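You operate a simulated robot arm through the tools that you are given. There is no shell and no other tool. Be economical: measure what you need, move in short steps, check, and stop when the job is done.

The job below is to be done with a simulated robot arm. You get a single attempt, and the scene is never put back.

JOB
Switch the loader off, park the full bobbin on tray N39 and wipe the shuttle clean.
Fine: off first; shuttle out, and in again at the end; put the wipe back.

The check looks at the end state, three seconds after you hand in, the way a careful person would. Anything else that was tipped, shoved, dropped, spilled or broken makes it a failure.

ROBOT AND FRAMES
A 6-joint arm with a two-finger parallel gripper, fixed in place. Base frame: the origin is at the foot of the arm, x ahead of it, y to its left, z up. Units: mm, degrees, N and s.
Its first joint turns from -66.0 to 66.0 degrees. Payload 2.9 kg.
Tool frame: the origin (TCP) lies between the finger pads and is the grasp point; the fingertips stand 30 mm ahead of it; z points along the fingers, y is the line along which they close. The gripper opens to 110 mm. The fingers are 20 mm wide and 10 mm thick; the gripper's body (48 by 112 mm) begins 55 mm behind the TCP.
Orientation is told as [roll, pitch, yaw] about the base's x, y, z axes, in that order, counted from this pose: with the fingers straight down and closing along the base's y, the tool's x points along the base's -x, its y along +y and its z along -z.

CONTROLS
- The arm moves only by the tool jog_arm. Its argument "commands" is a list of rows, each a list of 7 numbers: the opening, from 0 (shut) to 1 (fully open), then the shift along the tool's x, y, z in mm, then the turn, a rotation vector about the tool's x, y, z in degrees. In form: [[claw, x, y, z, rx, ry, rz], ...]. A call has 1 to 12 rows; each row shifts and turns the commanded pose from where the row before left it, along the tool's axes as they then stand. Rows are played at 5 a second. More than 50 mm and 8.6 degrees between two rows, or a gripper value outside its range, and nothing of the call is played. A pose out of reach is approached as far as the arm can. The call stops where the force on the tool passes 70 N (or 10 N more than at its start, if that is more) or the arm is blocked; 0.2 s more then pass. The fingers move at their own pace (about 108 mm/s each) and stop on an object; they squeeze with about 38 N. The grip force told is the motor's: it shows also when the fingers shut on nothing. Time passes only in rows, and 0.2 s behind the last, so rows that do not move let the fingers close. It gives the time, the measured TCP pose, the force on the tool (base axes), the opening and the grip force at its end, in the units of the frame above (readings bear some noise).
- Cameras (640 x 400 px; columns grow to the right, rows downward): "scene" is fixed at [75.4, 429, 1404.9]; the picture's right is [-0.86, -0.51, 0.00], its down [-0.22, 0.38, -0.90] and it looks along [0.45, -0.77, -0.44] (base axes); focal length 344 px, centre (320, 200). "wrist" rides on the gripper at [-36, 0, -57] in the tool frame; the picture's right is [0.00, -1.00, 0.00], its down [0.97, 0.00, -0.24] and it looks along [0.24, 0.00, 0.97] (tool axes); focal length 218 px, centre (320, 200). There is no depth. A picture from a camera that has moved, and an enlarged one, comes with that camera's place and axes in the base frame and with its lens. The place of the scene camera against the robot may be out by one fixed shift of up to 18 mm in any direction.
- grab_frame(camera): a new picture of that camera. It takes no simulated time.
- inspect(camera, box): a new picture of the part [left, top, right, bottom] of that camera's present view, enlarged. It takes no simulated time.
- close_job(): hands the job in; it is judged then, once.

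Work in short steps. Places have to be worked out from the pictures, the camera data and where the tool is seen: move nearer, look again, correct. Check each grasp and each placing, and mend what went wrong. You have 120 turns and 68 pictures in all, those below and enlarged ones among them. Open the gripper and draw the arm clear of the work before you hand the job in, unless the task says otherwise; then end with one line.

The tools are called after "Emit:" as a command line: name --pt "numbers of a row" for each row, then --argument value for the rest, lists and objects as JSON in quotes. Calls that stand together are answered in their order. jog_arm: Moves the arm, as the interface text tells. Its arguments: {"type":"object","properties":{"commands":{"type":"array","items":{"type":"array","items":{"type":"number"}}}},"required":["commands"]} The other tools are called the same way: grab_frame (camera) takes a picture; inspect (camera, box) takes an enlarged picture of a part of a camera's view; close_job () hands the job in.

At the start:

```text
time_s: 0.0
ee_pos: [367.9, -142.8, 1250.8]
tcp_rot: [0.0, 0.0, 0.0]
contact_force: [-0.5, -0.2, -0.1]
finger_gap: 109.7
grasp_force: 0.0
```

scene: 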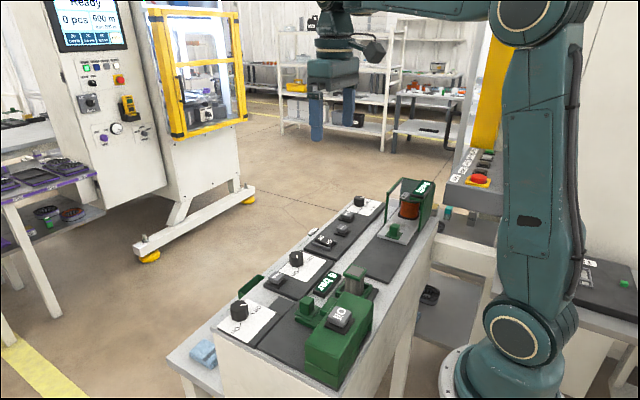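
wrist: 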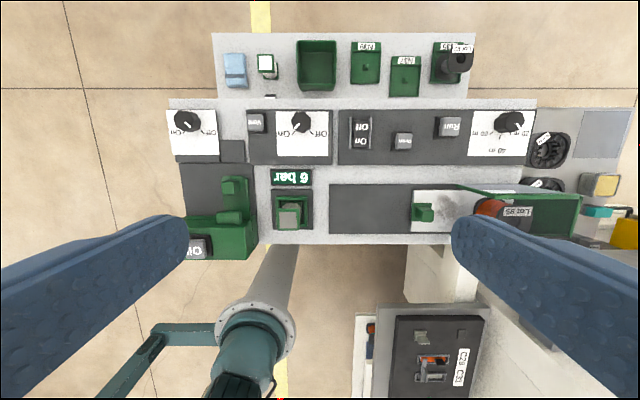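

The wrist view shows the whole bench from above; I enlarge parts to read the labels and controls.

Emit:
inspect --camera "wrist" --box '[160, 90, 350, 270]'

Emit:
inspect --camera "wrist" --box '[325, 90, 640, 270]'

Emit:
inspect --camera "wrist" --box '[200, 25, 490, 110]'

Emit:
inspect --camera "scene" --box '[160, 170, 460, 400]'

```text
2.22 times, centred on (255, 180) of wrist
camera zoom: at [402.4, -142.7, 1308.1], right [0.0, -1.0, 0.0], down [-0.97, 0.0, 0.24], along [-0.24, 0.0, -0.97], focal length 485 px, centre (464, 244)
```

zoom: 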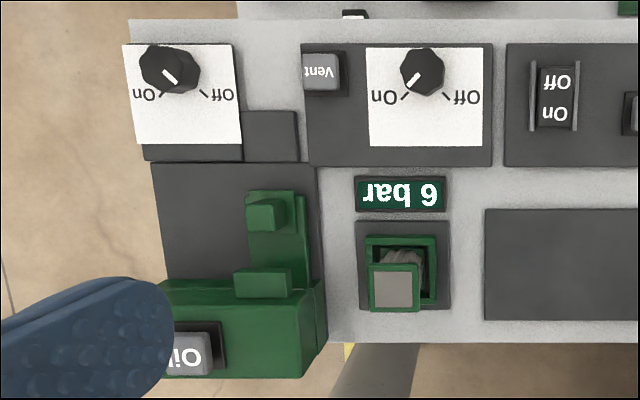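

```text
2.03 times, centred on (482, 180) of wrist
camera zoom: at [402.4, -142.7, 1308.1], right [0.0, -1.0, 0.0], down [-0.97, 0.0, 0.24], along [-0.24, 0.0, -0.97], focal length 444 px, centre (-10, 241)
```

zoom: 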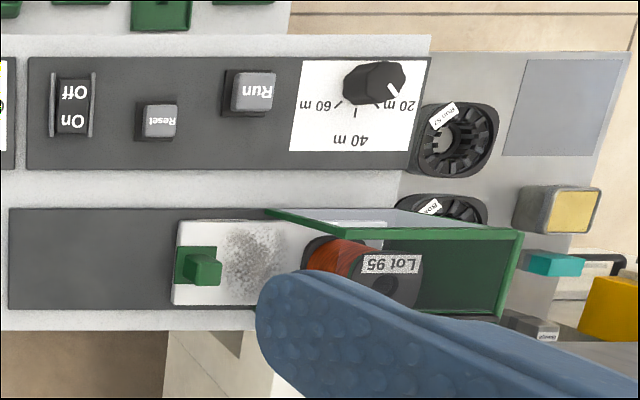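

```text
2.21 times, centred on (345, 68) of wrist
camera zoom: at [402.4, -142.7, 1308.1], right [0.0, -1.0, 0.0], down [-0.97, 0.0, 0.24], along [-0.24, 0.0, -0.97], focal length 482 px, centre (265, 492)
```

zoom: 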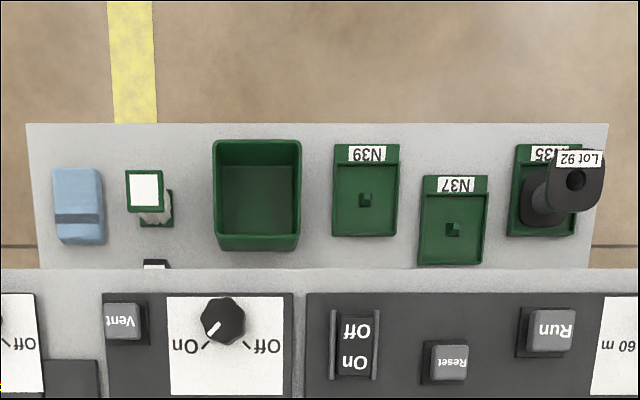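

```text
1.74 times, centred on (310, 285) of scene
camera zoom: at [75.4, 429.0, 1404.9], right [-0.86, -0.51, 0.0], down [-0.22, 0.38, -0.9], along [0.45, -0.77, -0.44], focal length 598 px, centre (337, 52)
```

zoom: 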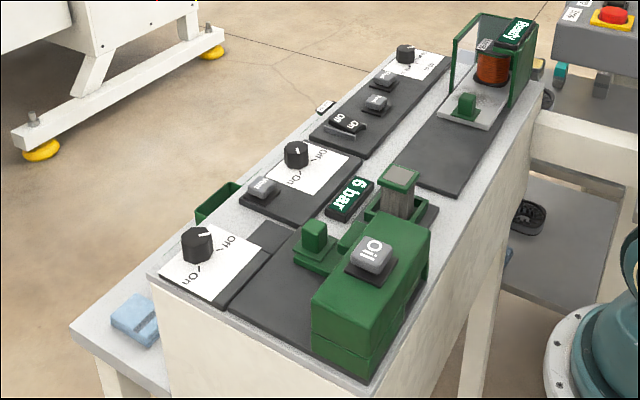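

The right unit (rocker, "Ready", copper Lot 95 bobbin, smudged slide) looks like the loader. I move nearer to it for a better look.

Emit:
jog_arm --pt "1 9.5 -29 33 0 0 0" --pt "1 9.5 -29 33 0 0 0" --pt "1 9.5 -29 33 0 0 0" --pt "1 9.5 -29 32 0 0 0"

Emit:
grab_frame --camera "wrist"

Emit:
inspect --camera "scene" --box '[290, 170, 450, 290]'

```text
time_s: 1.0
ee_pos: [329.8, -259.1, 1118.2]
tcp_rot: [0.0, -0.1, 0.0]
contact_force: [0.4, -0.9, 0.4]
finger_gap: 110.0
grasp_force: 0.2
```

```text
61 pictures are left
camera wrist: at [363.5, -258.6, 1176.0], right [0.0, -1.0, 0.0], down [-0.97, 0.0, 0.24], along [-0.24, 0.0, -0.97], focal length 218 px, centre (320, 200)
```

wrist: 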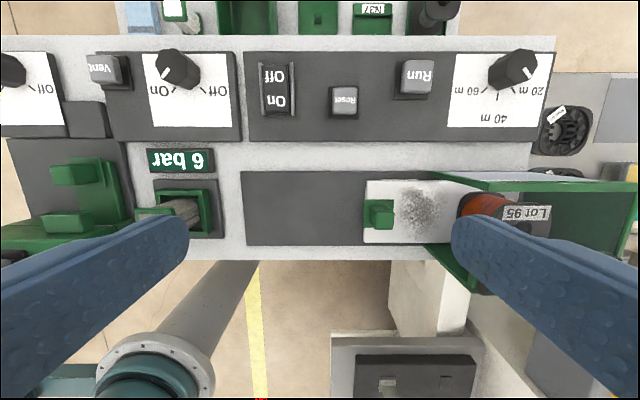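

```text
3.33 times, centred on (370, 230) of scene
camera zoom: at [75.4, 429.0, 1404.9], right [-0.86, -0.51, 0.0], down [-0.22, 0.38, -0.9], along [0.45, -0.77, -0.44], focal length 1146 px, centre (153, 100)
```

zoom: 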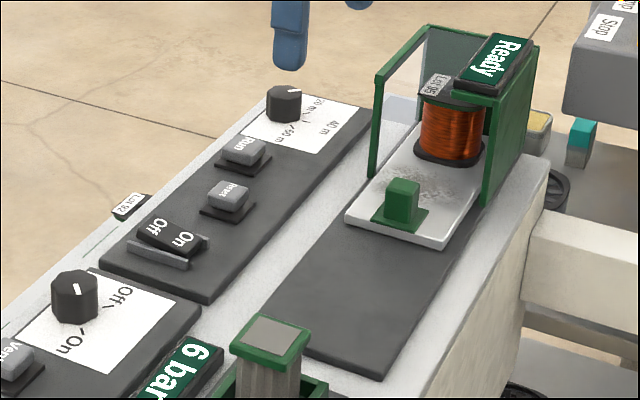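

Triangulating two wrist views: rocker about (424,-212,917), its Off end at x≈438. I go above it with the gripper shut and look again.

Emit:
jog_arm --pt "0 -27.5 11.8 29.5 0 0 0" --pt "0 -27.5 11.8 29.5 0 0 0" --pt "0 -27.5 11.8 29.5 0 0 0" --pt "0 -27.5 11.7 29.5 0 0 0" --pt "0 0 0 0 0 0 0"

Emit:
grab_frame --camera "wrist"

Emit:
inspect --camera "scene" --box '[260, 180, 420, 280]'

```text
time_s: 2.2
ee_pos: [440.5, -211.8, 1002.5]
tcp_rot: [-0.1, 0.0, 0.0]
contact_force: [0.7, 0.3, -1.1]
finger_gap: 0.0
grasp_force: 37.8
```

```text
59 pictures are left
camera wrist: at [475.0, -210.9, 1058.9], right [0.0, -1.0, 0.0], down [-0.97, 0.0, 0.24], along [-0.24, 0.0, -0.97], focal length 218 px, centre (320, 200)
```

wrist: 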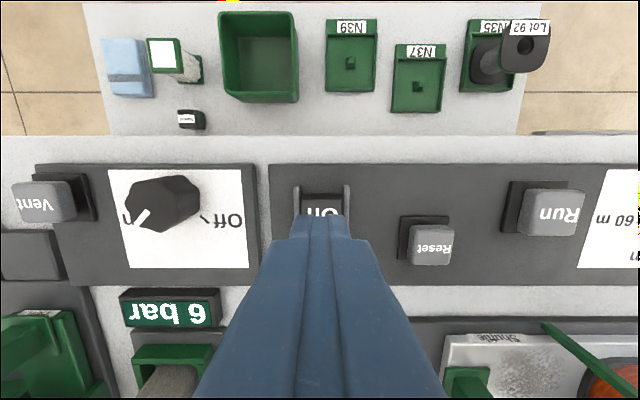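

```text
4.00 times, centred on (340, 230) of scene
camera zoom: at [75.4, 429.0, 1404.9], right [-0.86, -0.51, 0.0], down [-0.22, 0.38, -0.9], along [0.45, -0.77, -0.44], focal length 1375 px, centre (240, 80)
```

zoom: 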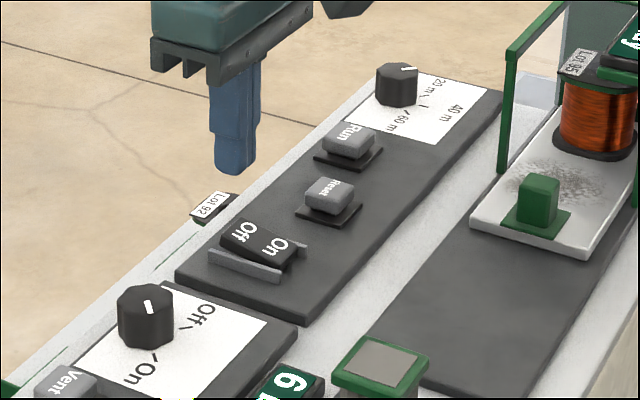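

The fingers are centred between the guards. I come back 3 mm and descend toward the Off end.

Emit:
jog_arm --pt "0 3 0 20 0 0 0" --pt "0 0 0 20 0 0 0" --pt "0 0 0 6 0 0 0" --pt "0 0 0 3 0 0 0" --pt "0 0 0 3 0 0 0"

Emit:
inspect --camera "scene" --box '[260, 180, 420, 280]'

```text
time_s: 3.4
ee_pos: [439.7, -211.2, 955.6]
tcp_rot: [-0.1, -0.4, 0.1]
contact_force: [-6.4, 6.8, 55.4]
finger_gap: 0.0
grasp_force: 37.9
```

```text
4.00 times, centred on (340, 230) of scene
camera zoom: at [74.5, 429.5, 1404.8], right [-0.86, -0.51, 0.0], down [-0.22, 0.38, -0.9], along [0.45, -0.77, -0.44], focal length 1375 px, centre (240, 80)
```

zoom: 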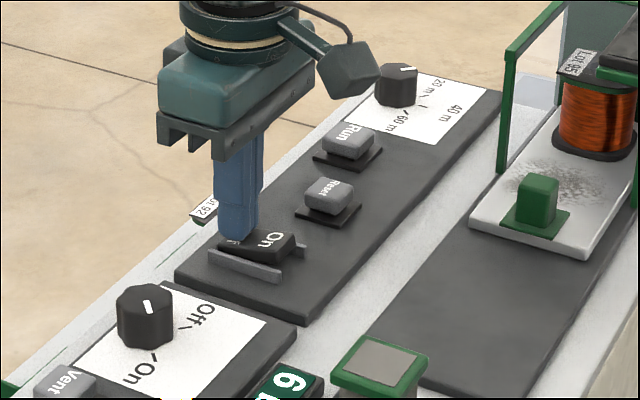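

The rocker has tipped with 55 N on it; I lift off and look at both the rocker and the display.

Emit:
jog_arm --pt "0 0 0 -30 0 0 0" --pt "0 25 -20 -35 0 0 0" --pt "0 40 -20 -20 0 0 0"

Emit:
inspect --camera "scene" --box '[280, 160, 460, 280]'

Emit:
grab_frame --camera "wrist"

```text
time_s: 4.2
ee_pos: [371.0, -252.0, 1034.5]
tcp_rot: [0.0, 0.1, 0.0]
contact_force: [-0.3, 0.5, 0.3]
finger_gap: 0.2
grasp_force: 37.8
```

```text
3.33 times, centred on (370, 220) of scene
camera zoom: at [75.4, 429.0, 1404.9], right [-0.86, -0.51, 0.0], down [-0.22, 0.38, -0.9], along [0.45, -0.77, -0.44], focal length 1146 px, centre (153, 133)
```

zoom: 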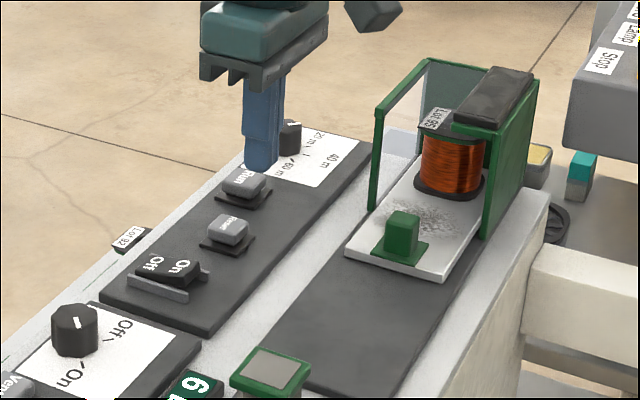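

```text
55 pictures are left
camera wrist: at [405.4, -252.0, 1092.3], right [0.0, -1.0, 0.0], down [-0.97, 0.0, 0.24], along [-0.24, 0.0, -0.97], focal length 218 px, centre (320, 200)
```

wrist: 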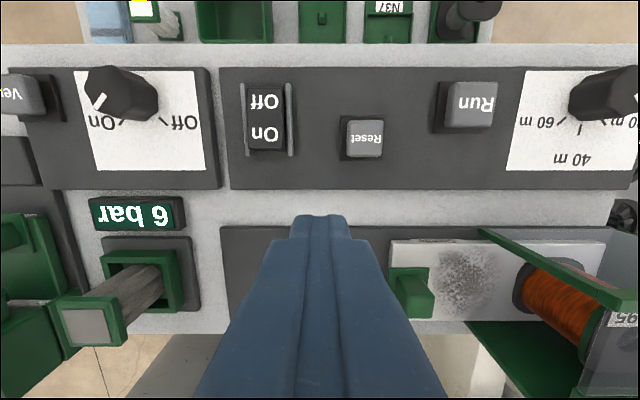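

Display dark, rocker on Off: loader is off. Next I turn the tool 90° (camera toward +y, looking at the loader) so the gripper fits beside the enclosure when taking the shuttle knob.

Emit:
jog_arm --pt "0.5 0 0 -5 0 0 -8.1818" --pt "0.5 0 0 -5 0 0 -8.1818" --pt "0.5 0 0 0 0 0 -8.1818" --pt "0.5 0 0 0 0 0 -8.1818" --pt "0.5 0 0 0 0 0 -8.1818" --pt "0.5 0 0 0 0 0 -8.1818" --pt "0.5 0 0 0 0 0 -8.1818" --pt "0.5 0 0 0 0 0 -8.1818" --pt "0.5 0 0 0 0 0 -8.1818" --pt "0.5 0 0 0 0 0 -8.1818" --pt "0.5 0 0 0 0 0 -8.182"

Emit:
grab_frame --camera "wrist"

```text
time_s: 6.6
ee_pos: [372.6, -251.3, 1045.5]
tcp_rot: [-0.1, 0.0, 90.1]
contact_force: [-0.9, 0.5, 0.2]
finger_gap: 55.2
grasp_force: 0.0
```

```text
54 pictures are left
camera wrist: at [370.4, -215.5, 1102.1], right [1.0, 0.0, 0.0], down [0.0, -0.97, 0.24], along [0.0, -0.24, -0.97], focal length 218 px, centre (320, 200)
```

wrist: 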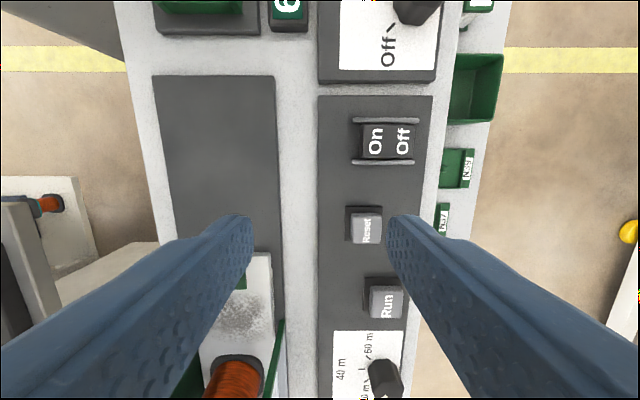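

I move above the knob, staying over it, and look.

Emit:
jog_arm --pt "0.5 25 26 0 0 0 0" --pt "0.5 25 26 10 0 0 0" --pt "0.5 24 27 20 0 0 0"

Emit:
grab_frame --camera "wrist"

Emit:
inspect --camera "scene" --box '[340, 160, 460, 260]'

```text
time_s: 7.4
ee_pos: [294.3, -326.0, 1014.5]
tcp_rot: [0.0, 0.0, 90.0]
contact_force: [-0.8, -0.1, 0.3]
finger_gap: 54.9
grasp_force: 0.0
```

```text
53 pictures are left
camera wrist: at [292.1, -289.8, 1072.2], right [1.0, 0.0, 0.0], down [0.0, -0.97, 0.24], along [0.0, -0.24, -0.97], focal length 218 px, centre (320, 200)
```

wrist: 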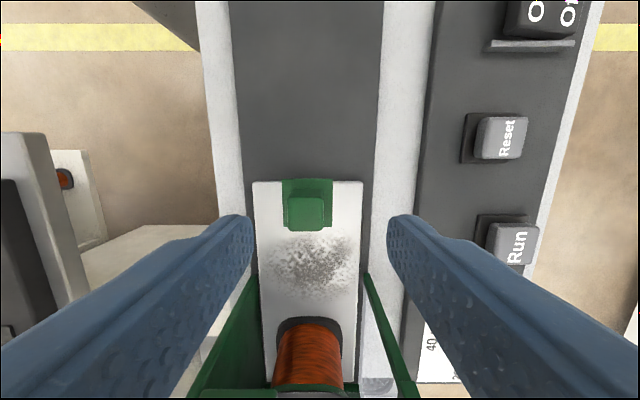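

```text
4.00 times, centred on (400, 210) of scene
camera zoom: at [75.4, 429.0, 1404.9], right [-0.86, -0.51, 0.0], down [-0.22, 0.38, -0.9], along [0.45, -0.77, -0.44], focal length 1375 px, centre (0, 160)
```

zoom: 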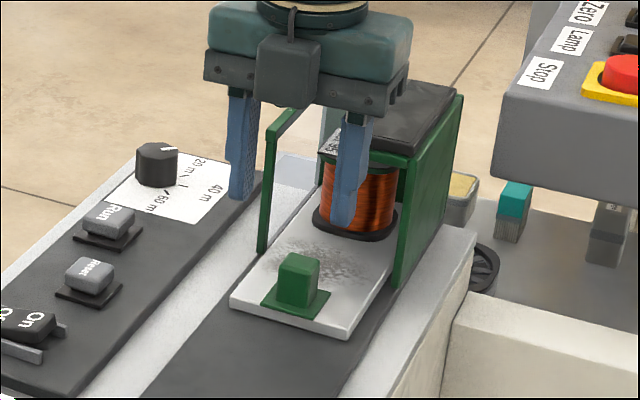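

The knob centre now works out at about (284,-333), top z≈927. I descend over it and close.

Emit:
jog_arm --pt "0.5 7 10 30 0 0 0" --pt "0.5 0 0 30 0 0 0" --pt "0.5 0 0 12 0 0 0" --pt "0 0 0 0 0 0 0" --pt "0 0 0 0 0 0 0" --pt "0 0 0 0 0 0 0"

Emit:
inspect --camera "scene" --box '[340, 160, 460, 260]'

```text
time_s: 8.3
ee_pos: [284.2, -334.5, 949.8]
tcp_rot: [-0.4, 0.5, 90.0]
contact_force: [11.5, -1.4, 1.6]
finger_gap: 22.0
grasp_force: 31.0
stopped in row 4: the force on the tool passed its limit (the readings are from after the stop); the commanded pose is now the measured one
```

```text
4.00 times, centred on (400, 210) of scene
camera zoom: at [75.7, 429.0, 1404.9], right [-0.86, -0.51, 0.0], down [-0.23, 0.38, -0.9], along [0.45, -0.77, -0.44], focal length 1375 px, centre (0, 160)
```

zoom: 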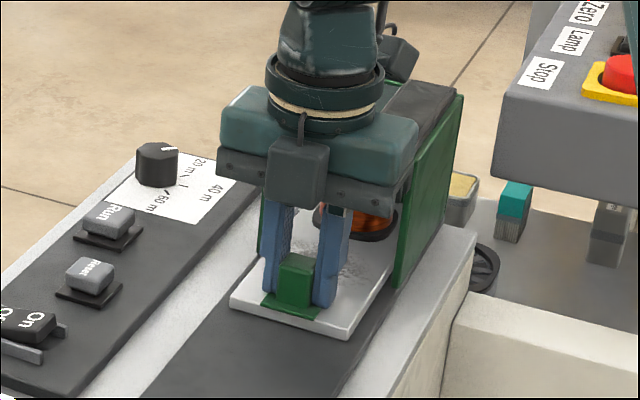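

Knob gripped (22 mm). I pull the shuttle out toward +y slowly.

Emit:
jog_arm --pt "0 -8 0 0 0 0 0" --pt "0 -10 0 0 0 0 0" --pt "0 -10 0 0 0 0 0" --pt "0 -10 0 0 0 0 0" --pt "0 -10 0 0 0 0 0" --pt "0 -10 0 0 0 0 0"

Emit:
inspect --camera "scene" --box '[320, 160, 460, 270]'

```text
time_s: 9.7
ee_pos: [284.3, -277.0, 948.5]
tcp_rot: [-0.4, 0.5, 90.0]
contact_force: [26.8, -1.4, 8.8]
finger_gap: 22.0
grasp_force: 45.4
```

```text
3.64 times, centred on (390, 215) of scene
camera zoom: at [76.1, 429.0, 1404.9], right [-0.86, -0.51, 0.0], down [-0.23, 0.38, -0.9], along [0.45, -0.77, -0.44], focal length 1250 px, centre (66, 146)
```

zoom: 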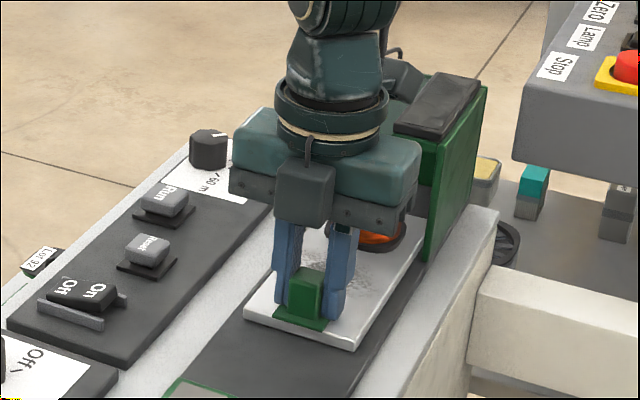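

It slides well. A sideways load of 27 N suggests shifting 2 mm to +x; I do that and pull on.

Emit:
jog_arm --pt "0 -10 -2 0 0 0 0" --pt "0 -10 0 0 0 0 0" --pt "0 -10 0 0 0 0 0" --pt "0 -10 0 0 0 0 0" --pt "0 -10 0 0 0 0 0" --pt "0 -10 0 0 0 0 0" --pt "0 -10 0 0 0 0 0"

Emit:
inspect --camera "scene" --box '[300, 160, 460, 300]'

```text
time_s: 11.3
ee_pos: [284.8, -205.3, 948.9]
tcp_rot: [-0.1, 0.4, 89.8]
contact_force: [-3.4, -3.1, 46.3]
finger_gap: 21.9
grasp_force: 44.9
```

```text
2.86 times, centred on (380, 230) of scene
camera zoom: at [74.9, 429.2, 1404.8], right [-0.86, -0.51, 0.0], down [-0.22, 0.38, -0.9], along [0.45, -0.77, -0.44], focal length 982 px, centre (149, 114)
```

zoom: 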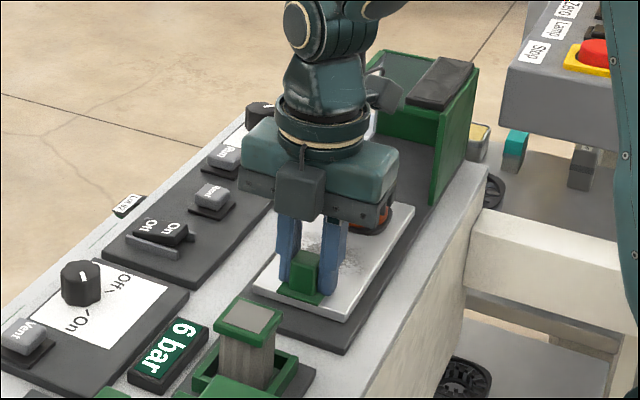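

Nearly out; I continue gently by 25 mm more to find the end stop, easing the tool up 1 mm.

Emit:
jog_arm --pt "0 -6 0 -1 0 0 0" --pt "0 -6 0 0 0 0 0" --pt "0 -6 0 0 0 0 0" --pt "0 -6 0 0 0 0 0"

```text
time_s: 12.3
ee_pos: [284.4, -183.7, 949.0]
tcp_rot: [-0.1, 0.4, 89.8]
contact_force: [-0.7, -23.5, 19.9]
finger_gap: 22.1
grasp_force: 44.8
```

Travel is now about 150 mm with resistance building, so it is at its stop. I release (half open) and rise.

Emit:
jog_arm --pt "0.5 0 0 0 0 0 0" --pt "0.5 0 0 0 0 0 0" --pt "0.5 0 0 -40 0 0 0" --pt "0.5 0 0 -40 0 0 0" --pt "0.5 -30 0 -30 0 0 0" --pt "1 0 0 0 0 0 0"

Emit:
grab_frame --camera "wrist"

Emit:
inspect --camera "scene" --box '[300, 160, 460, 300]'

```text
time_s: 13.7
ee_pos: [286.0, -151.3, 1058.4]
tcp_rot: [-0.1, 0.3, 89.9]
contact_force: [0.2, -0.1, 0.4]
finger_gap: 110.1
grasp_force: 0.1
```

```text
48 pictures are left
camera wrist: at [284.4, -114.6, 1115.3], right [1.0, 0.0, 0.0], down [0.0, -0.97, 0.24], along [0.0, -0.24, -0.97], focal length 218 px, centre (320, 200)
```

wrist: 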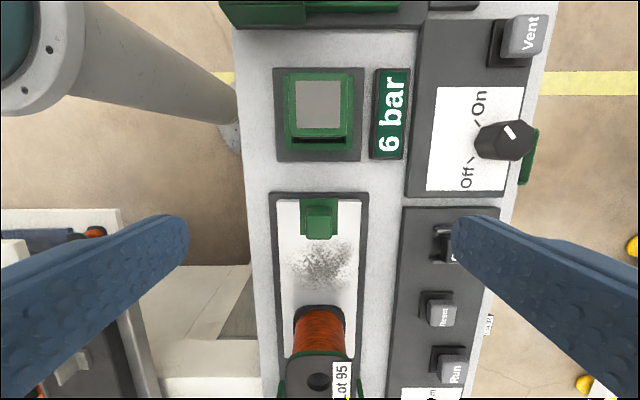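

```text
2.86 times, centred on (380, 230) of scene
camera zoom: at [75.4, 429.0, 1404.9], right [-0.86, -0.51, 0.0], down [-0.22, 0.38, -0.9], along [0.45, -0.77, -0.44], focal length 982 px, centre (149, 114)
```

zoom: 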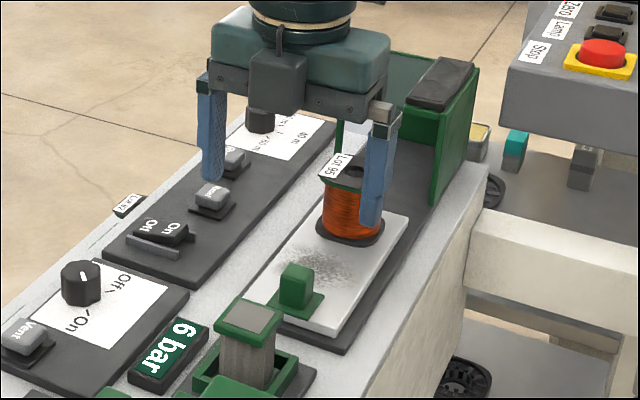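

The shuttle is out with the bobbin standing clear of the enclosure. I move closer over it to measure the bobbin.

Emit:
jog_arm --pt "1 45 0 0 0 0 0" --pt "1 45 0 -5 0 0 0" --pt "1 45 0 -5 0 0 0"

Emit:
grab_frame --camera "wrist"

Emit:
inspect --camera "scene" --box '[360, 180, 440, 260]'

```text
time_s: 14.5
ee_pos: [285.5, -287.5, 1069.4]
tcp_rot: [-0.1, 0.3, 89.9]
contact_force: [-0.8, 0.3, -0.4]
finger_gap: 110.0
grasp_force: 0.1
```

```text
46 pictures are left
camera wrist: at [282.4, -250.8, 1126.3], right [1.0, 0.0, 0.0], down [0.0, -0.97, 0.24], along [0.0, -0.24, -0.97], focal length 218 px, centre (320, 200)
```

wrist: 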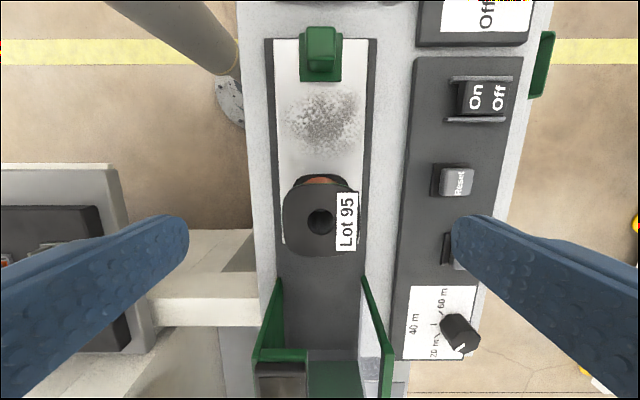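

```text
5.00 times, centred on (400, 220) of scene
camera zoom: at [75.4, 429.0, 1404.9], right [-0.86, -0.51, 0.0], down [-0.22, 0.38, -0.9], along [0.45, -0.77, -0.44], focal length 1718 px, centre (-80, 100)
```

zoom: 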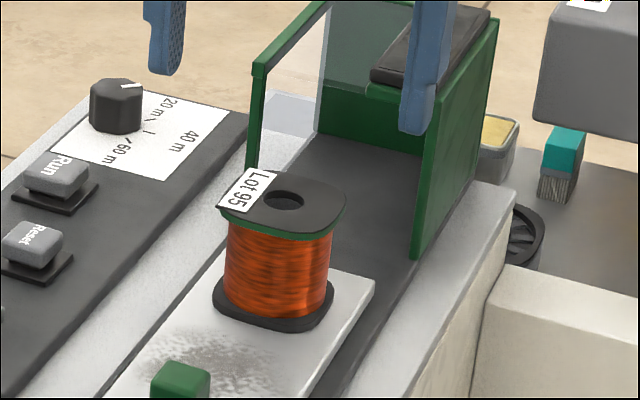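

Bobbin: axis about (284,-304), top z≈975, flange about 58 mm. I descend straddling it in x and close on the flanges.

Emit:
jog_arm --pt "1 17 1 20 0 0 0" --pt "1 0 0 40 0 0 0" --pt "1 0 0 40 0 0 0" --pt "1 0 0 16 0 0 0"

Emit:
grab_frame --camera "wrist"

Emit:
inspect --camera "scene" --box '[340, 170, 440, 260]'

```text
time_s: 15.5
ee_pos: [282.8, -304.1, 951.5]
tcp_rot: [0.0, 0.3, 89.9]
contact_force: [-0.6, 0.4, 0.1]
finger_gap: 110.1
grasp_force: 0.0
```

```text
44 pictures are left
camera wrist: at [281.7, -267.4, 1009.4], right [1.0, 0.0, 0.0], down [0.0, -0.97, 0.24], along [0.0, -0.24, -0.97], focal length 218 px, centre (320, 200)
```

wrist: 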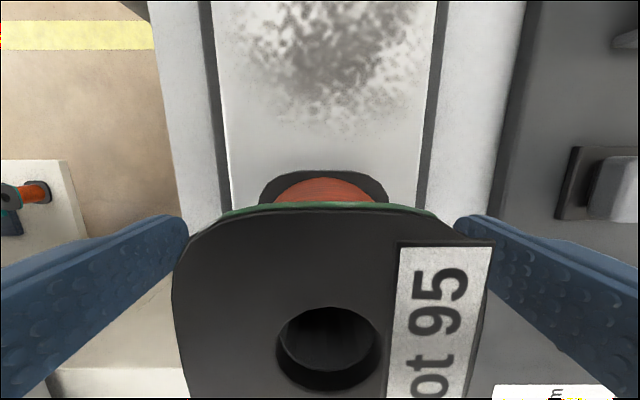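

```text
4.44 times, centred on (390, 215) of scene
camera zoom: at [75.4, 429.0, 1404.9], right [-0.86, -0.51, 0.0], down [-0.22, 0.38, -0.9], along [0.45, -0.77, -0.44], focal length 1527 px, centre (9, 133)
```

zoom: 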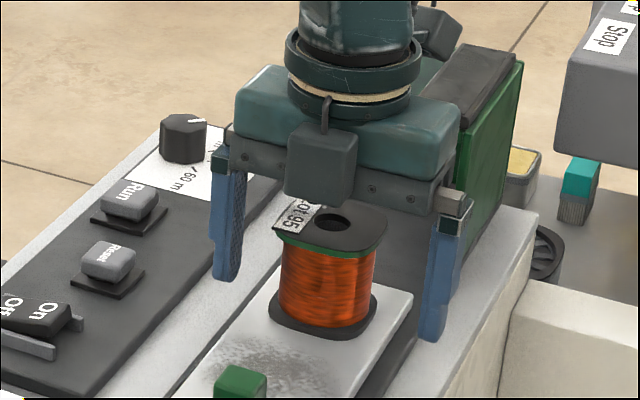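

Fingers straddle the bobbin evenly. I close and check.

Emit:
jog_arm --pt "0 0 0 0 0 0 0" --pt "0 0 0 0 0 0 0" --pt "0 0 0 0 0 0 0"

```text
time_s: 16.3
ee_pos: [282.9, -303.5, 952.7]
tcp_rot: [0.0, 0.1, 89.9]
contact_force: [-0.3, -0.4, 0.3]
finger_gap: 55.8
grasp_force: 37.3
```

Gripped at 55.8 mm with no side load. I lift straight up in steps.

Emit:
jog_arm --pt "0 0 0 -5 0 0 0" --pt "0 0 0 -15 0 0 0" --pt "0 0 0 -30 0 0 0" --pt "0 0 0 -40 0 0 0" --pt "0 0 0 -40 0 0 0"

Emit:
inspect --camera "scene" --box '[340, 130, 460, 260]'

```text
time_s: 17.5
ee_pos: [285.3, -302.6, 1083.6]
tcp_rot: [0.0, 0.2, 90.0]
contact_force: [-0.7, 0.6, -3.2]
finger_gap: 55.7
grasp_force: 38.2
```

```text
3.08 times, centred on (400, 195) of scene
camera zoom: at [75.5, 429.0, 1404.9], right [-0.86, -0.51, 0.0], down [-0.22, 0.38, -0.9], along [0.45, -0.77, -0.44], focal length 1057 px, centre (74, 215)
```

zoom: 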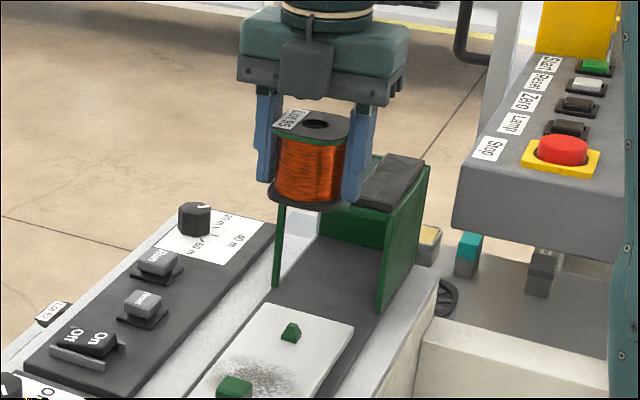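

Bobbin lifted cleanly off its peg. I carry it over the console toward the trays, keeping it slightly past N39 in -y so the camera sees the tray unobstructed.

Emit:
jog_arm --pt "0 0 -40 0 0 0 0" --pt "0 0 -41 0 0 0 0" --pt "0 0 -41 0 0 0 0" --pt "0 0 -41 10 0 0 0" --pt "0 0 -41 20 0 0 0" --pt "0 0 -41 25 0 0 0" --pt "0 0 -40 25 0 0 0"

Emit:
grab_frame --camera "wrist"

```text
time_s: 19.1
ee_pos: [569.3, -304.3, 1002.1]
tcp_rot: [0.0, 0.2, 89.9]
contact_force: [0.3, 0.1, -2.5]
finger_gap: 55.8
grasp_force: 38.2
```

```text
41 pictures are left
camera wrist: at [567.7, -268.1, 1059.4], right [1.0, 0.0, 0.0], down [0.0, -0.97, 0.24], along [0.0, -0.24, -0.97], focal length 218 px, centre (320, 200)
```

wrist: 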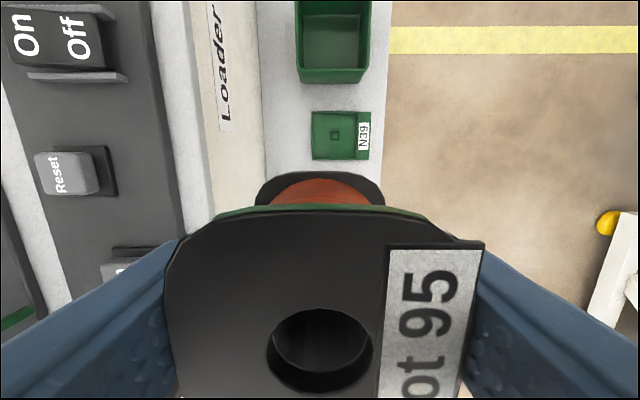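

N39's peg is at about (591,-254), z≈707. I move over it and descend partway.

Emit:
jog_arm --pt "0 -25 -11 0 0 0 0" --pt "0 -25 -11 0 0 0 0" --pt "0 0 0 45 0 0 0" --pt "0 0 0 45 0 0 0" --pt "0 0 0 45 0 0 0" --pt "0 0 0 40 0 0 0" --pt "0 0 0 35 0 0 0" --pt "0 0 0 0 0 0 0"

Emit:
grab_frame --camera "wrist"

Emit:
grab_frame --camera "scene"

```text
time_s: 20.9
ee_pos: [591.3, -254.4, 793.4]
tcp_rot: [-0.1, 0.2, 89.9]
contact_force: [0.6, -0.3, -3.1]
finger_gap: 55.8
grasp_force: 38.0
```

```text
40 pictures are left
camera wrist: at [590.1, -217.7, 849.5], right [1.0, 0.0, 0.0], down [0.0, -0.97, 0.24], along [0.0, -0.24, -0.97], focal length 218 px, centre (320, 200)
```

wrist: 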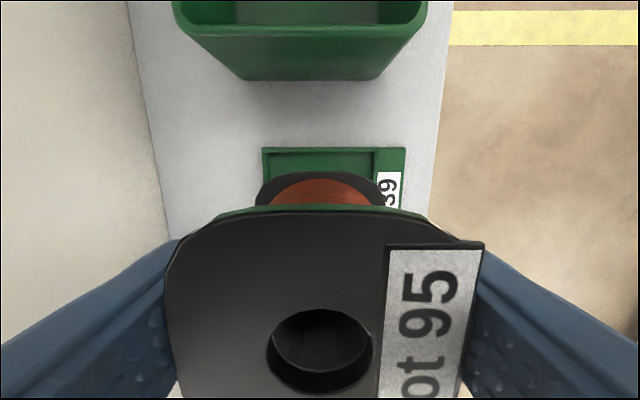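

```text
39 pictures are left
```

scene: 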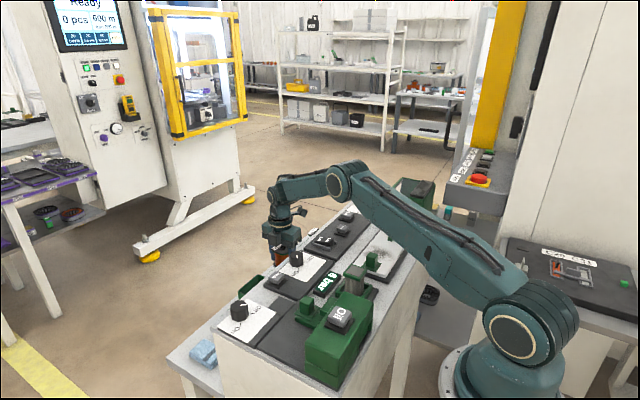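

Alignment with tray looks right. I lower in small steps until contact.

Emit:
jog_arm --pt "0 0 0 20 0 0 0" --pt "0 0 0 12 0 0 0" --pt "0 0 0 6 0 0 0" --pt "0 0 0 4 0 0 0" --pt "0 0 0 3 0 0 0"

Emit:
grab_frame --camera "wrist"

```text
time_s: 22.1
ee_pos: [591.4, -255.0, 748.2]
tcp_rot: [0.0, 0.3, 89.9]
contact_force: [-0.2, -0.7, -3.6]
finger_gap: 56.0
grasp_force: 38.1
```

```text
38 pictures are left
camera wrist: at [589.4, -218.7, 804.8], right [1.0, 0.0, 0.0], down [0.0, -0.97, 0.24], along [0.0, -0.24, -0.97], focal length 218 px, centre (320, 200)
```

wrist: 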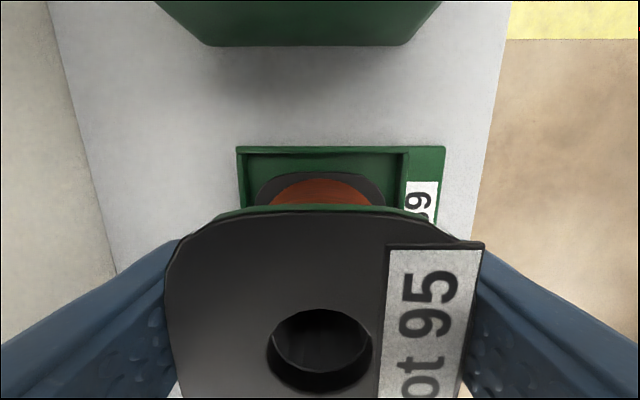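

Still free, and slightly off by ~1.5 mm in x. I correct and lower in 2 mm steps.

Emit:
jog_arm --pt "0 0 -1.5 2 0 0 0" --pt "0 0 0 2 0 0 0" --pt "0 0 0 2 0 0 0" --pt "0 0 0 0 0 0 0"

```text
time_s: 23.1
ee_pos: [592.8, -254.6, 741.2]
tcp_rot: [0.1, 0.2, 90.0]
contact_force: [1.1, -0.1, -3.1]
finger_gap: 55.8
grasp_force: 38.1
```

No contact yet; continuing in 1.5 mm steps.

Emit:
jog_arm --pt "0 0 0 1.5 0 0 0" --pt "0 0 0 1.5 0 0 0" --pt "0 0 0 1.5 0 0 0" --pt "0 0 0 0 0 0 0"

```text
time_s: 24.1
ee_pos: [592.2, -254.4, 739.4]
tcp_rot: [0.0, 0.3, 89.9]
contact_force: [-5.5, 2.7, 15.3]
finger_gap: 55.7
grasp_force: 37.8
```

Contact at z≈739. I look whether it is seated.

Emit:
grab_frame --camera "wrist"

```text
37 pictures are left
camera wrist: at [590.9, -218.8, 796.5], right [1.0, 0.0, 0.0], down [0.0, -0.97, 0.24], along [0.0, -0.24, -0.97], focal length 218 px, centre (320, 200)
```

wrist: 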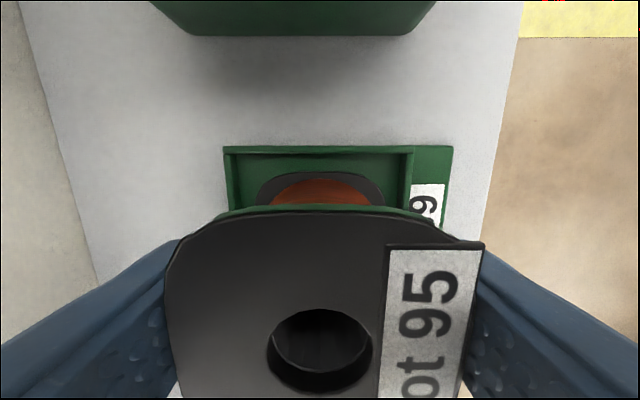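

The bottom flange appears at tray floor level, inside the rim. One more 1.5 mm press to confirm it is stiff.

Emit:
jog_arm --pt "0 0 0 1.5 0 0 0" --pt "0 0 0 0 0 0 0"

```text
time_s: 24.7
ee_pos: [592.7, -255.7, 739.0]
tcp_rot: [-0.3, 0.4, 89.8]
contact_force: [-5.7, -0.1, 28.0]
finger_gap: 56.0
grasp_force: 38.0
```

Stiff contact: seated. I relax the load and open the gripper.

Emit:
jog_arm --pt "0 0 0 -2.5 0 0 0" --pt "0.65 0 0 0 0 0 0" --pt "0.75 0 0 0 0 0 0" --pt "0.75 0 0 0 0 0 0" --pt "0.75 0 0 -15 0 0 0"

Emit:
grab_frame --camera "wrist"

```text
time_s: 25.9
ee_pos: [591.5, -255.6, 754.1]
tcp_rot: [0.0, 0.2, 89.9]
contact_force: [0.0, 0.3, 0.1]
finger_gap: 82.3
grasp_force: 0.0
```

```text
36 pictures are left
camera wrist: at [590.2, -218.5, 810.6], right [1.0, 0.0, 0.0], down [0.0, -0.97, 0.24], along [0.0, -0.24, -0.97], focal length 218 px, centre (320, 200)
```

wrist: 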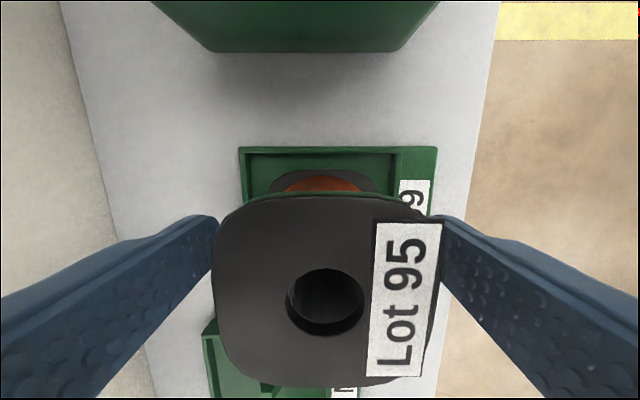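

Released and it stands on N39. I rise straight up and look.

Emit:
jog_arm --pt "0.75 0 0 -40 0 0 0" --pt "0.75 0 0 -45 0 0 0" --pt "0.75 0 0 -45 0 0 0" --pt "0.75 0 0 -45 0 0 0" --pt "0.75 -15 0 -45 0 0 0" --pt "0.75 -45 0 0 0 0 0" --pt "0.75 -45 0 0 0 0 0"

Emit:
grab_frame --camera "wrist"

```text
time_s: 27.5
ee_pos: [593.0, -148.8, 972.7]
tcp_rot: [0.0, 0.2, 89.8]
contact_force: [-0.5, 0.4, 0.9]
finger_gap: 82.7
grasp_force: 0.0
```

```text
35 pictures are left
camera wrist: at [590.7, -112.6, 1029.5], right [1.0, 0.0, 0.0], down [0.0, -0.97, 0.24], along [0.0, -0.24, -0.97], focal length 218 px, centre (320, 200)
```

wrist: 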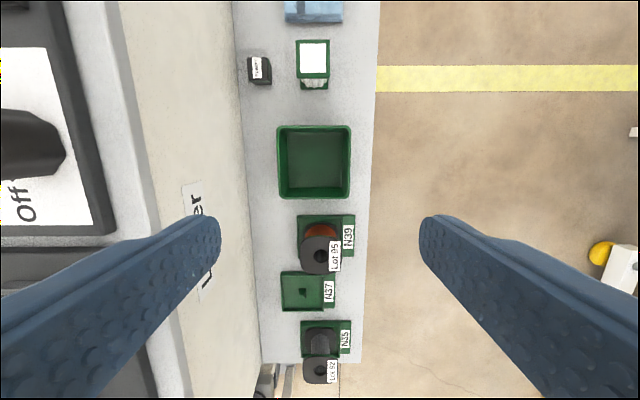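

Bobbin stands upright on N39. Next I look at the candidate wipes further along the shelf.

Emit:
jog_arm --pt "0.75 -45 0 0 0 0 0" --pt "0.75 -45 0 0 0 0 0" --pt "0.75 -45 0 20 0 0 0"

Emit:
grab_frame --camera "wrist"

Emit:
inspect --camera "wrist" --box '[220, 60, 380, 220]'

Emit:
inspect --camera "scene" --box '[180, 250, 400, 390]'

```text
time_s: 28.3
ee_pos: [593.7, -13.2, 951.4]
tcp_rot: [-0.1, 0.1, 89.8]
contact_force: [0.3, 0.0, -0.4]
finger_gap: 82.5
grasp_force: 0.0
```

```text
34 pictures are left
camera wrist: at [591.5, 23.3, 1009.2], right [1.0, 0.0, 0.0], down [0.0, -0.97, 0.24], along [0.0, -0.24, -0.97], focal length 218 px, centre (320, 200)
```

wrist: 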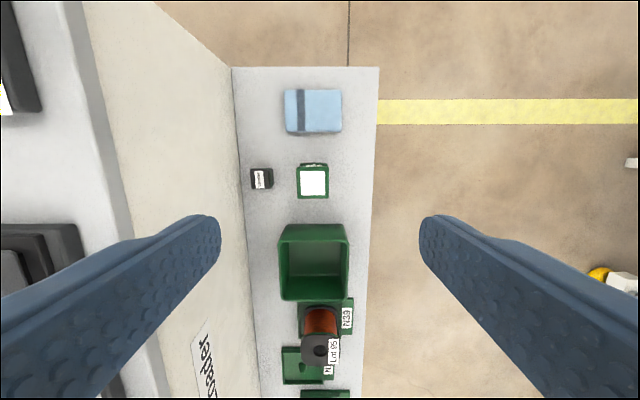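

```text
2.50 times, centred on (300, 140) of wrist
camera zoom: at [591.5, 23.3, 1009.2], right [1.0, 0.0, 0.0], down [0.0, -0.97, 0.24], along [0.0, -0.24, -0.97], focal length 546 px, centre (370, 350)
```

zoom: 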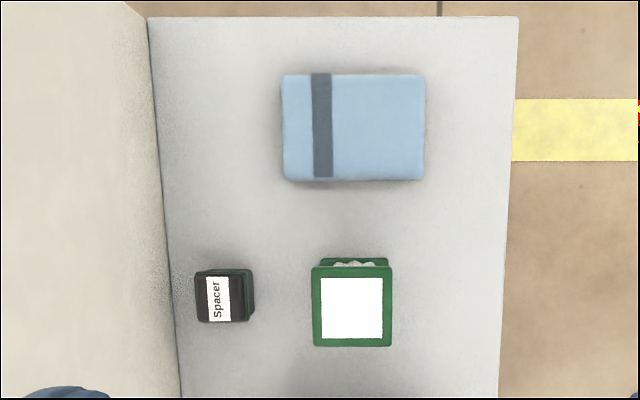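

```text
2.86 times, centred on (290, 320) of scene
camera zoom: at [75.5, 428.9, 1404.9], right [-0.86, -0.51, 0.0], down [-0.22, 0.38, -0.9], along [0.45, -0.77, -0.44], focal length 982 px, centre (406, -143)
```

zoom: 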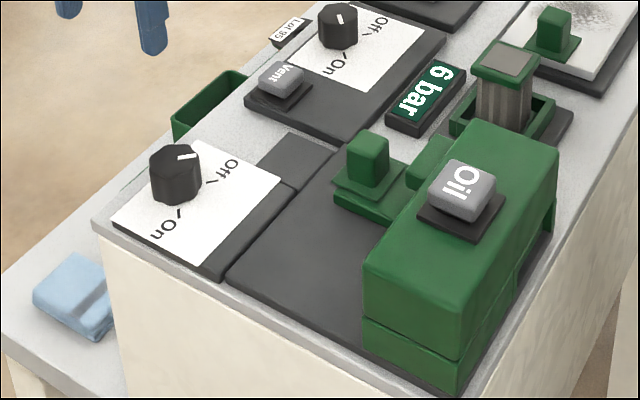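

The blue folded cloth is the wipe, at about (583,67), 73×54 mm (the others are a spacer and a filter cartridge). I move nearer above it with gripper fully open.

Emit:
jog_arm --pt "1 -27 5 30 0 0 0" --pt "1 -26 5 35 0 0 0" --pt "1 0 0 36 0 0 0"

Emit:
grab_frame --camera "wrist"

```text
time_s: 29.1
ee_pos: [582.4, 39.8, 850.6]
tcp_rot: [0.0, 0.2, 89.9]
contact_force: [-0.2, -0.4, 0.0]
finger_gap: 110.0
grasp_force: 0.1
```

```text
31 pictures are left
camera wrist: at [580.0, 75.8, 907.6], right [1.0, 0.0, 0.0], down [0.0, -0.97, 0.24], along [0.0, -0.24, -0.97], focal length 218 px, centre (320, 200)
```

wrist: 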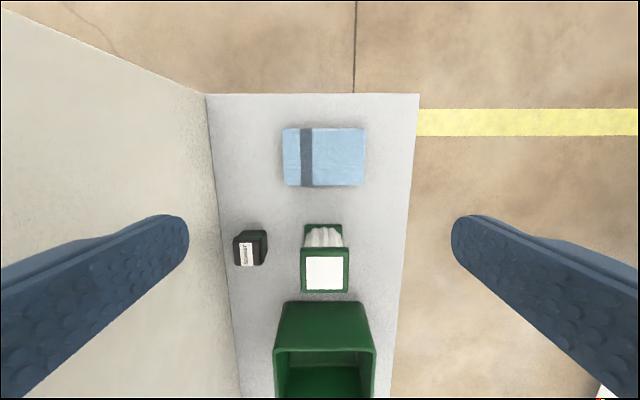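

Refined: cloth centre needs +3 mm x, +27 mm y. I descend around it with small last steps.

Emit:
jog_arm --pt "1 -27 -3 20 0 0 0" --pt "1 0 0 40 0 0 0" --pt "1 0 0 30 0 0 0" --pt "1 0 0 13 0 0 0" --pt "1 0 0 6 0 0 0"

Emit:
grab_frame --camera "wrist"

```text
time_s: 30.3
ee_pos: [586.9, 64.9, 742.7]
tcp_rot: [-0.1, 0.2, 90.0]
contact_force: [0.7, 0.1, 0.0]
finger_gap: 109.9
grasp_force: 0.1
```

```text
30 pictures are left
camera wrist: at [584.7, 101.0, 799.4], right [1.0, 0.0, 0.0], down [0.0, -0.97, 0.24], along [0.0, -0.24, -0.97], focal length 218 px, centre (320, 200)
```

wrist: 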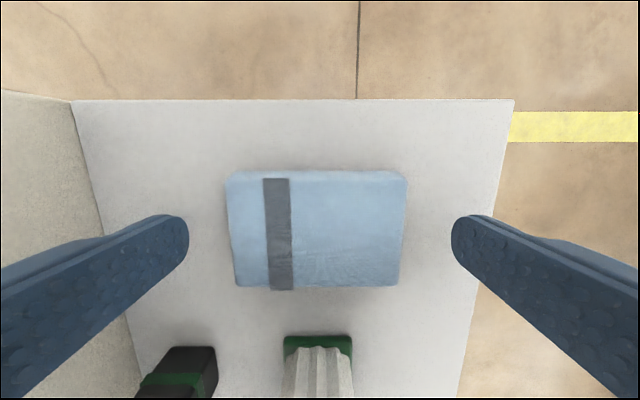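

Well centred. I go down 5 mm more and close on it.

Emit:
jog_arm --pt "1 0 1.3 5 0 0 0" --pt "0.6 0 0 0 0 0 0" --pt "0 0 0 0 0 0 0" --pt "0 0 0 0 0 0 0"

```text
time_s: 31.3
ee_pos: [585.2, 65.1, 736.8]
tcp_rot: [0.1, 0.2, 89.9]
contact_force: [0.1, -0.1, 0.6]
finger_gap: 73.5
grasp_force: 38.4
```

Gripped at 73.5 mm (home pose TCP 585,65,737). I lift and check.

Emit:
jog_arm --pt "0 0 0 -20 0 0 0" --pt "0 0 0 -45 0 0 0" --pt "0 0 0 -45 0 0 0" --pt "0 0 0 -45 0 0 0" --pt "0 0 0 -45 0 0 0" --pt "0 0 0 -45 0 0 0" --pt "0 0 0 -45 0 0 0"

Emit:
grab_frame --camera "wrist"

Emit:
grab_frame --camera "scene"

```text
time_s: 32.9
ee_pos: [584.7, 67.1, 1028.0]
tcp_rot: [0.0, 0.3, 89.9]
contact_force: [0.5, 0.2, 0.1]
finger_gap: 73.6
grasp_force: 38.0
```

```text
29 pictures are left
camera wrist: at [582.7, 102.4, 1084.5], right [1.0, 0.0, 0.0], down [0.0, -0.97, 0.24], along [0.0, -0.24, -0.97], focal length 218 px, centre (320, 200)
```

wrist: 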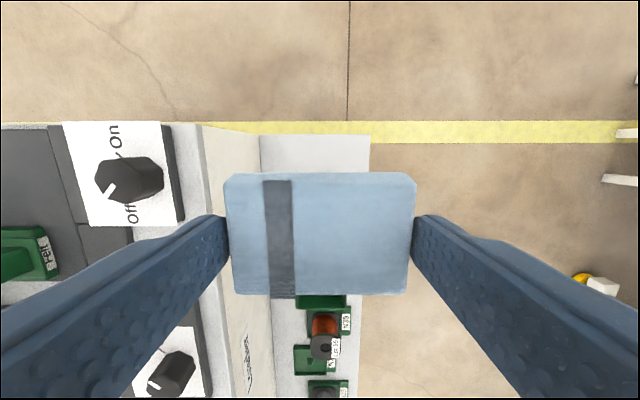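

```text
28 pictures are left
```

scene: 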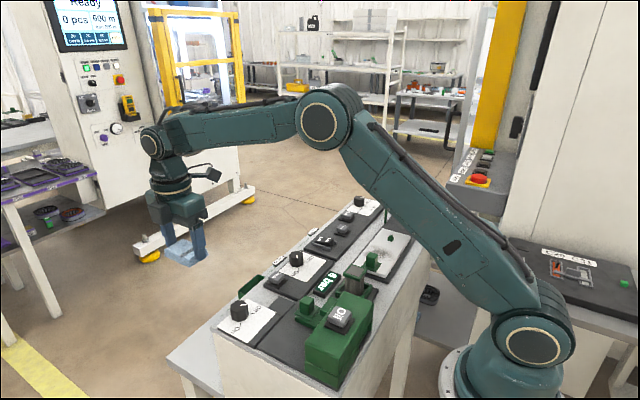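

Cloth held squarely. I carry it high over the console to above the smudge at about (285,-232).

Emit:
jog_arm --pt "0 33.2 33.3 0 0 0 0" --pt "0 33.2 33.3 0 0 0 0" --pt "0 33.2 33.3 0 0 0 0" --pt "0 33.2 33.3 0 0 0 0" --pt "0 33.2 33.3 0 0 0 0" --pt "0 33.2 33.3 0 0 0 0" --pt "0 33.2 33.3 0 0 0 0" --pt "0 33.2 33.3 0 0 0 0" --pt "0 33.2 33.3 0 0 0 0" --pt "0 0 0 30 0 0 0"

Emit:
grab_frame --camera "wrist"

Emit:
inspect --camera "scene" --box '[320, 180, 440, 280]'

```text
time_s: 35.1
ee_pos: [284.0, -232.9, 998.3]
tcp_rot: [0.0, 0.2, 89.9]
contact_force: [0.9, -0.3, -0.9]
finger_gap: 73.8
grasp_force: 37.4
```

```text
27 pictures are left
camera wrist: at [282.2, -195.9, 1055.0], right [1.0, 0.0, 0.0], down [0.0, -0.97, 0.24], along [0.0, -0.24, -0.97], focal length 218 px, centre (320, 200)
```

wrist: 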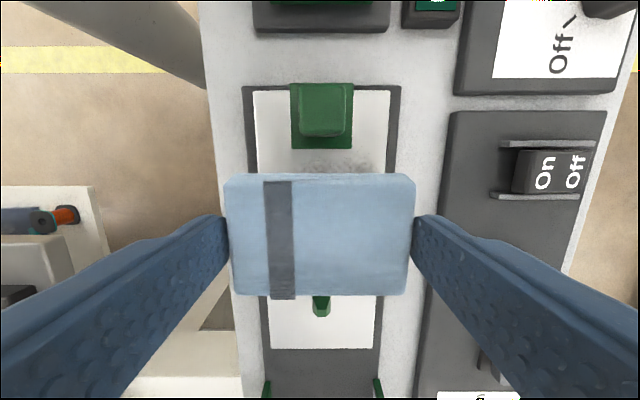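

```text
4.00 times, centred on (380, 230) of scene
camera zoom: at [75.4, 429.0, 1404.9], right [-0.86, -0.51, 0.0], down [-0.22, 0.38, -0.9], along [0.45, -0.77, -0.44], focal length 1375 px, centre (80, 80)
```

zoom: 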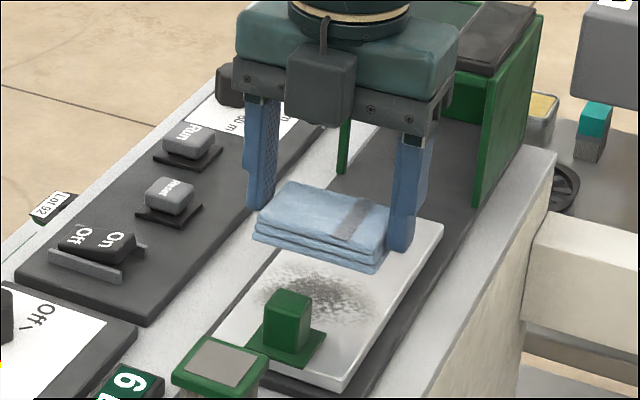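

The cloth bottom faces the smudge. I move to y≈-238 and lower in small steps to touch.

Emit:
jog_arm --pt "0 5 0 25 0 0 0" --pt "0 0 0 10 0 0 0" --pt "0 0 0 4 0 0 0" --pt "0 0 0 2 0 0 0" --pt "0 0 0 0 0 0 0"

```text
time_s: 36.3
ee_pos: [284.9, -237.9, 957.0]
tcp_rot: [0.0, 0.1, 89.9]
contact_force: [0.6, 0.5, -0.3]
finger_gap: 73.8
grasp_force: 38.2
```

Emit:
jog_arm --pt "0 0 0 1.5 0 0 0" --pt "0 0 0 1.5 0 0 0" --pt "0 0 0 1.5 0 0 0" --pt "0 0 0 0 0 0 0"

```text
time_s: 37.3
ee_pos: [284.7, -238.0, 954.2]
tcp_rot: [-0.3, 0.5, 89.8]
contact_force: [-6.1, -1.4, 41.2]
finger_gap: 73.8
grasp_force: 38.2
```

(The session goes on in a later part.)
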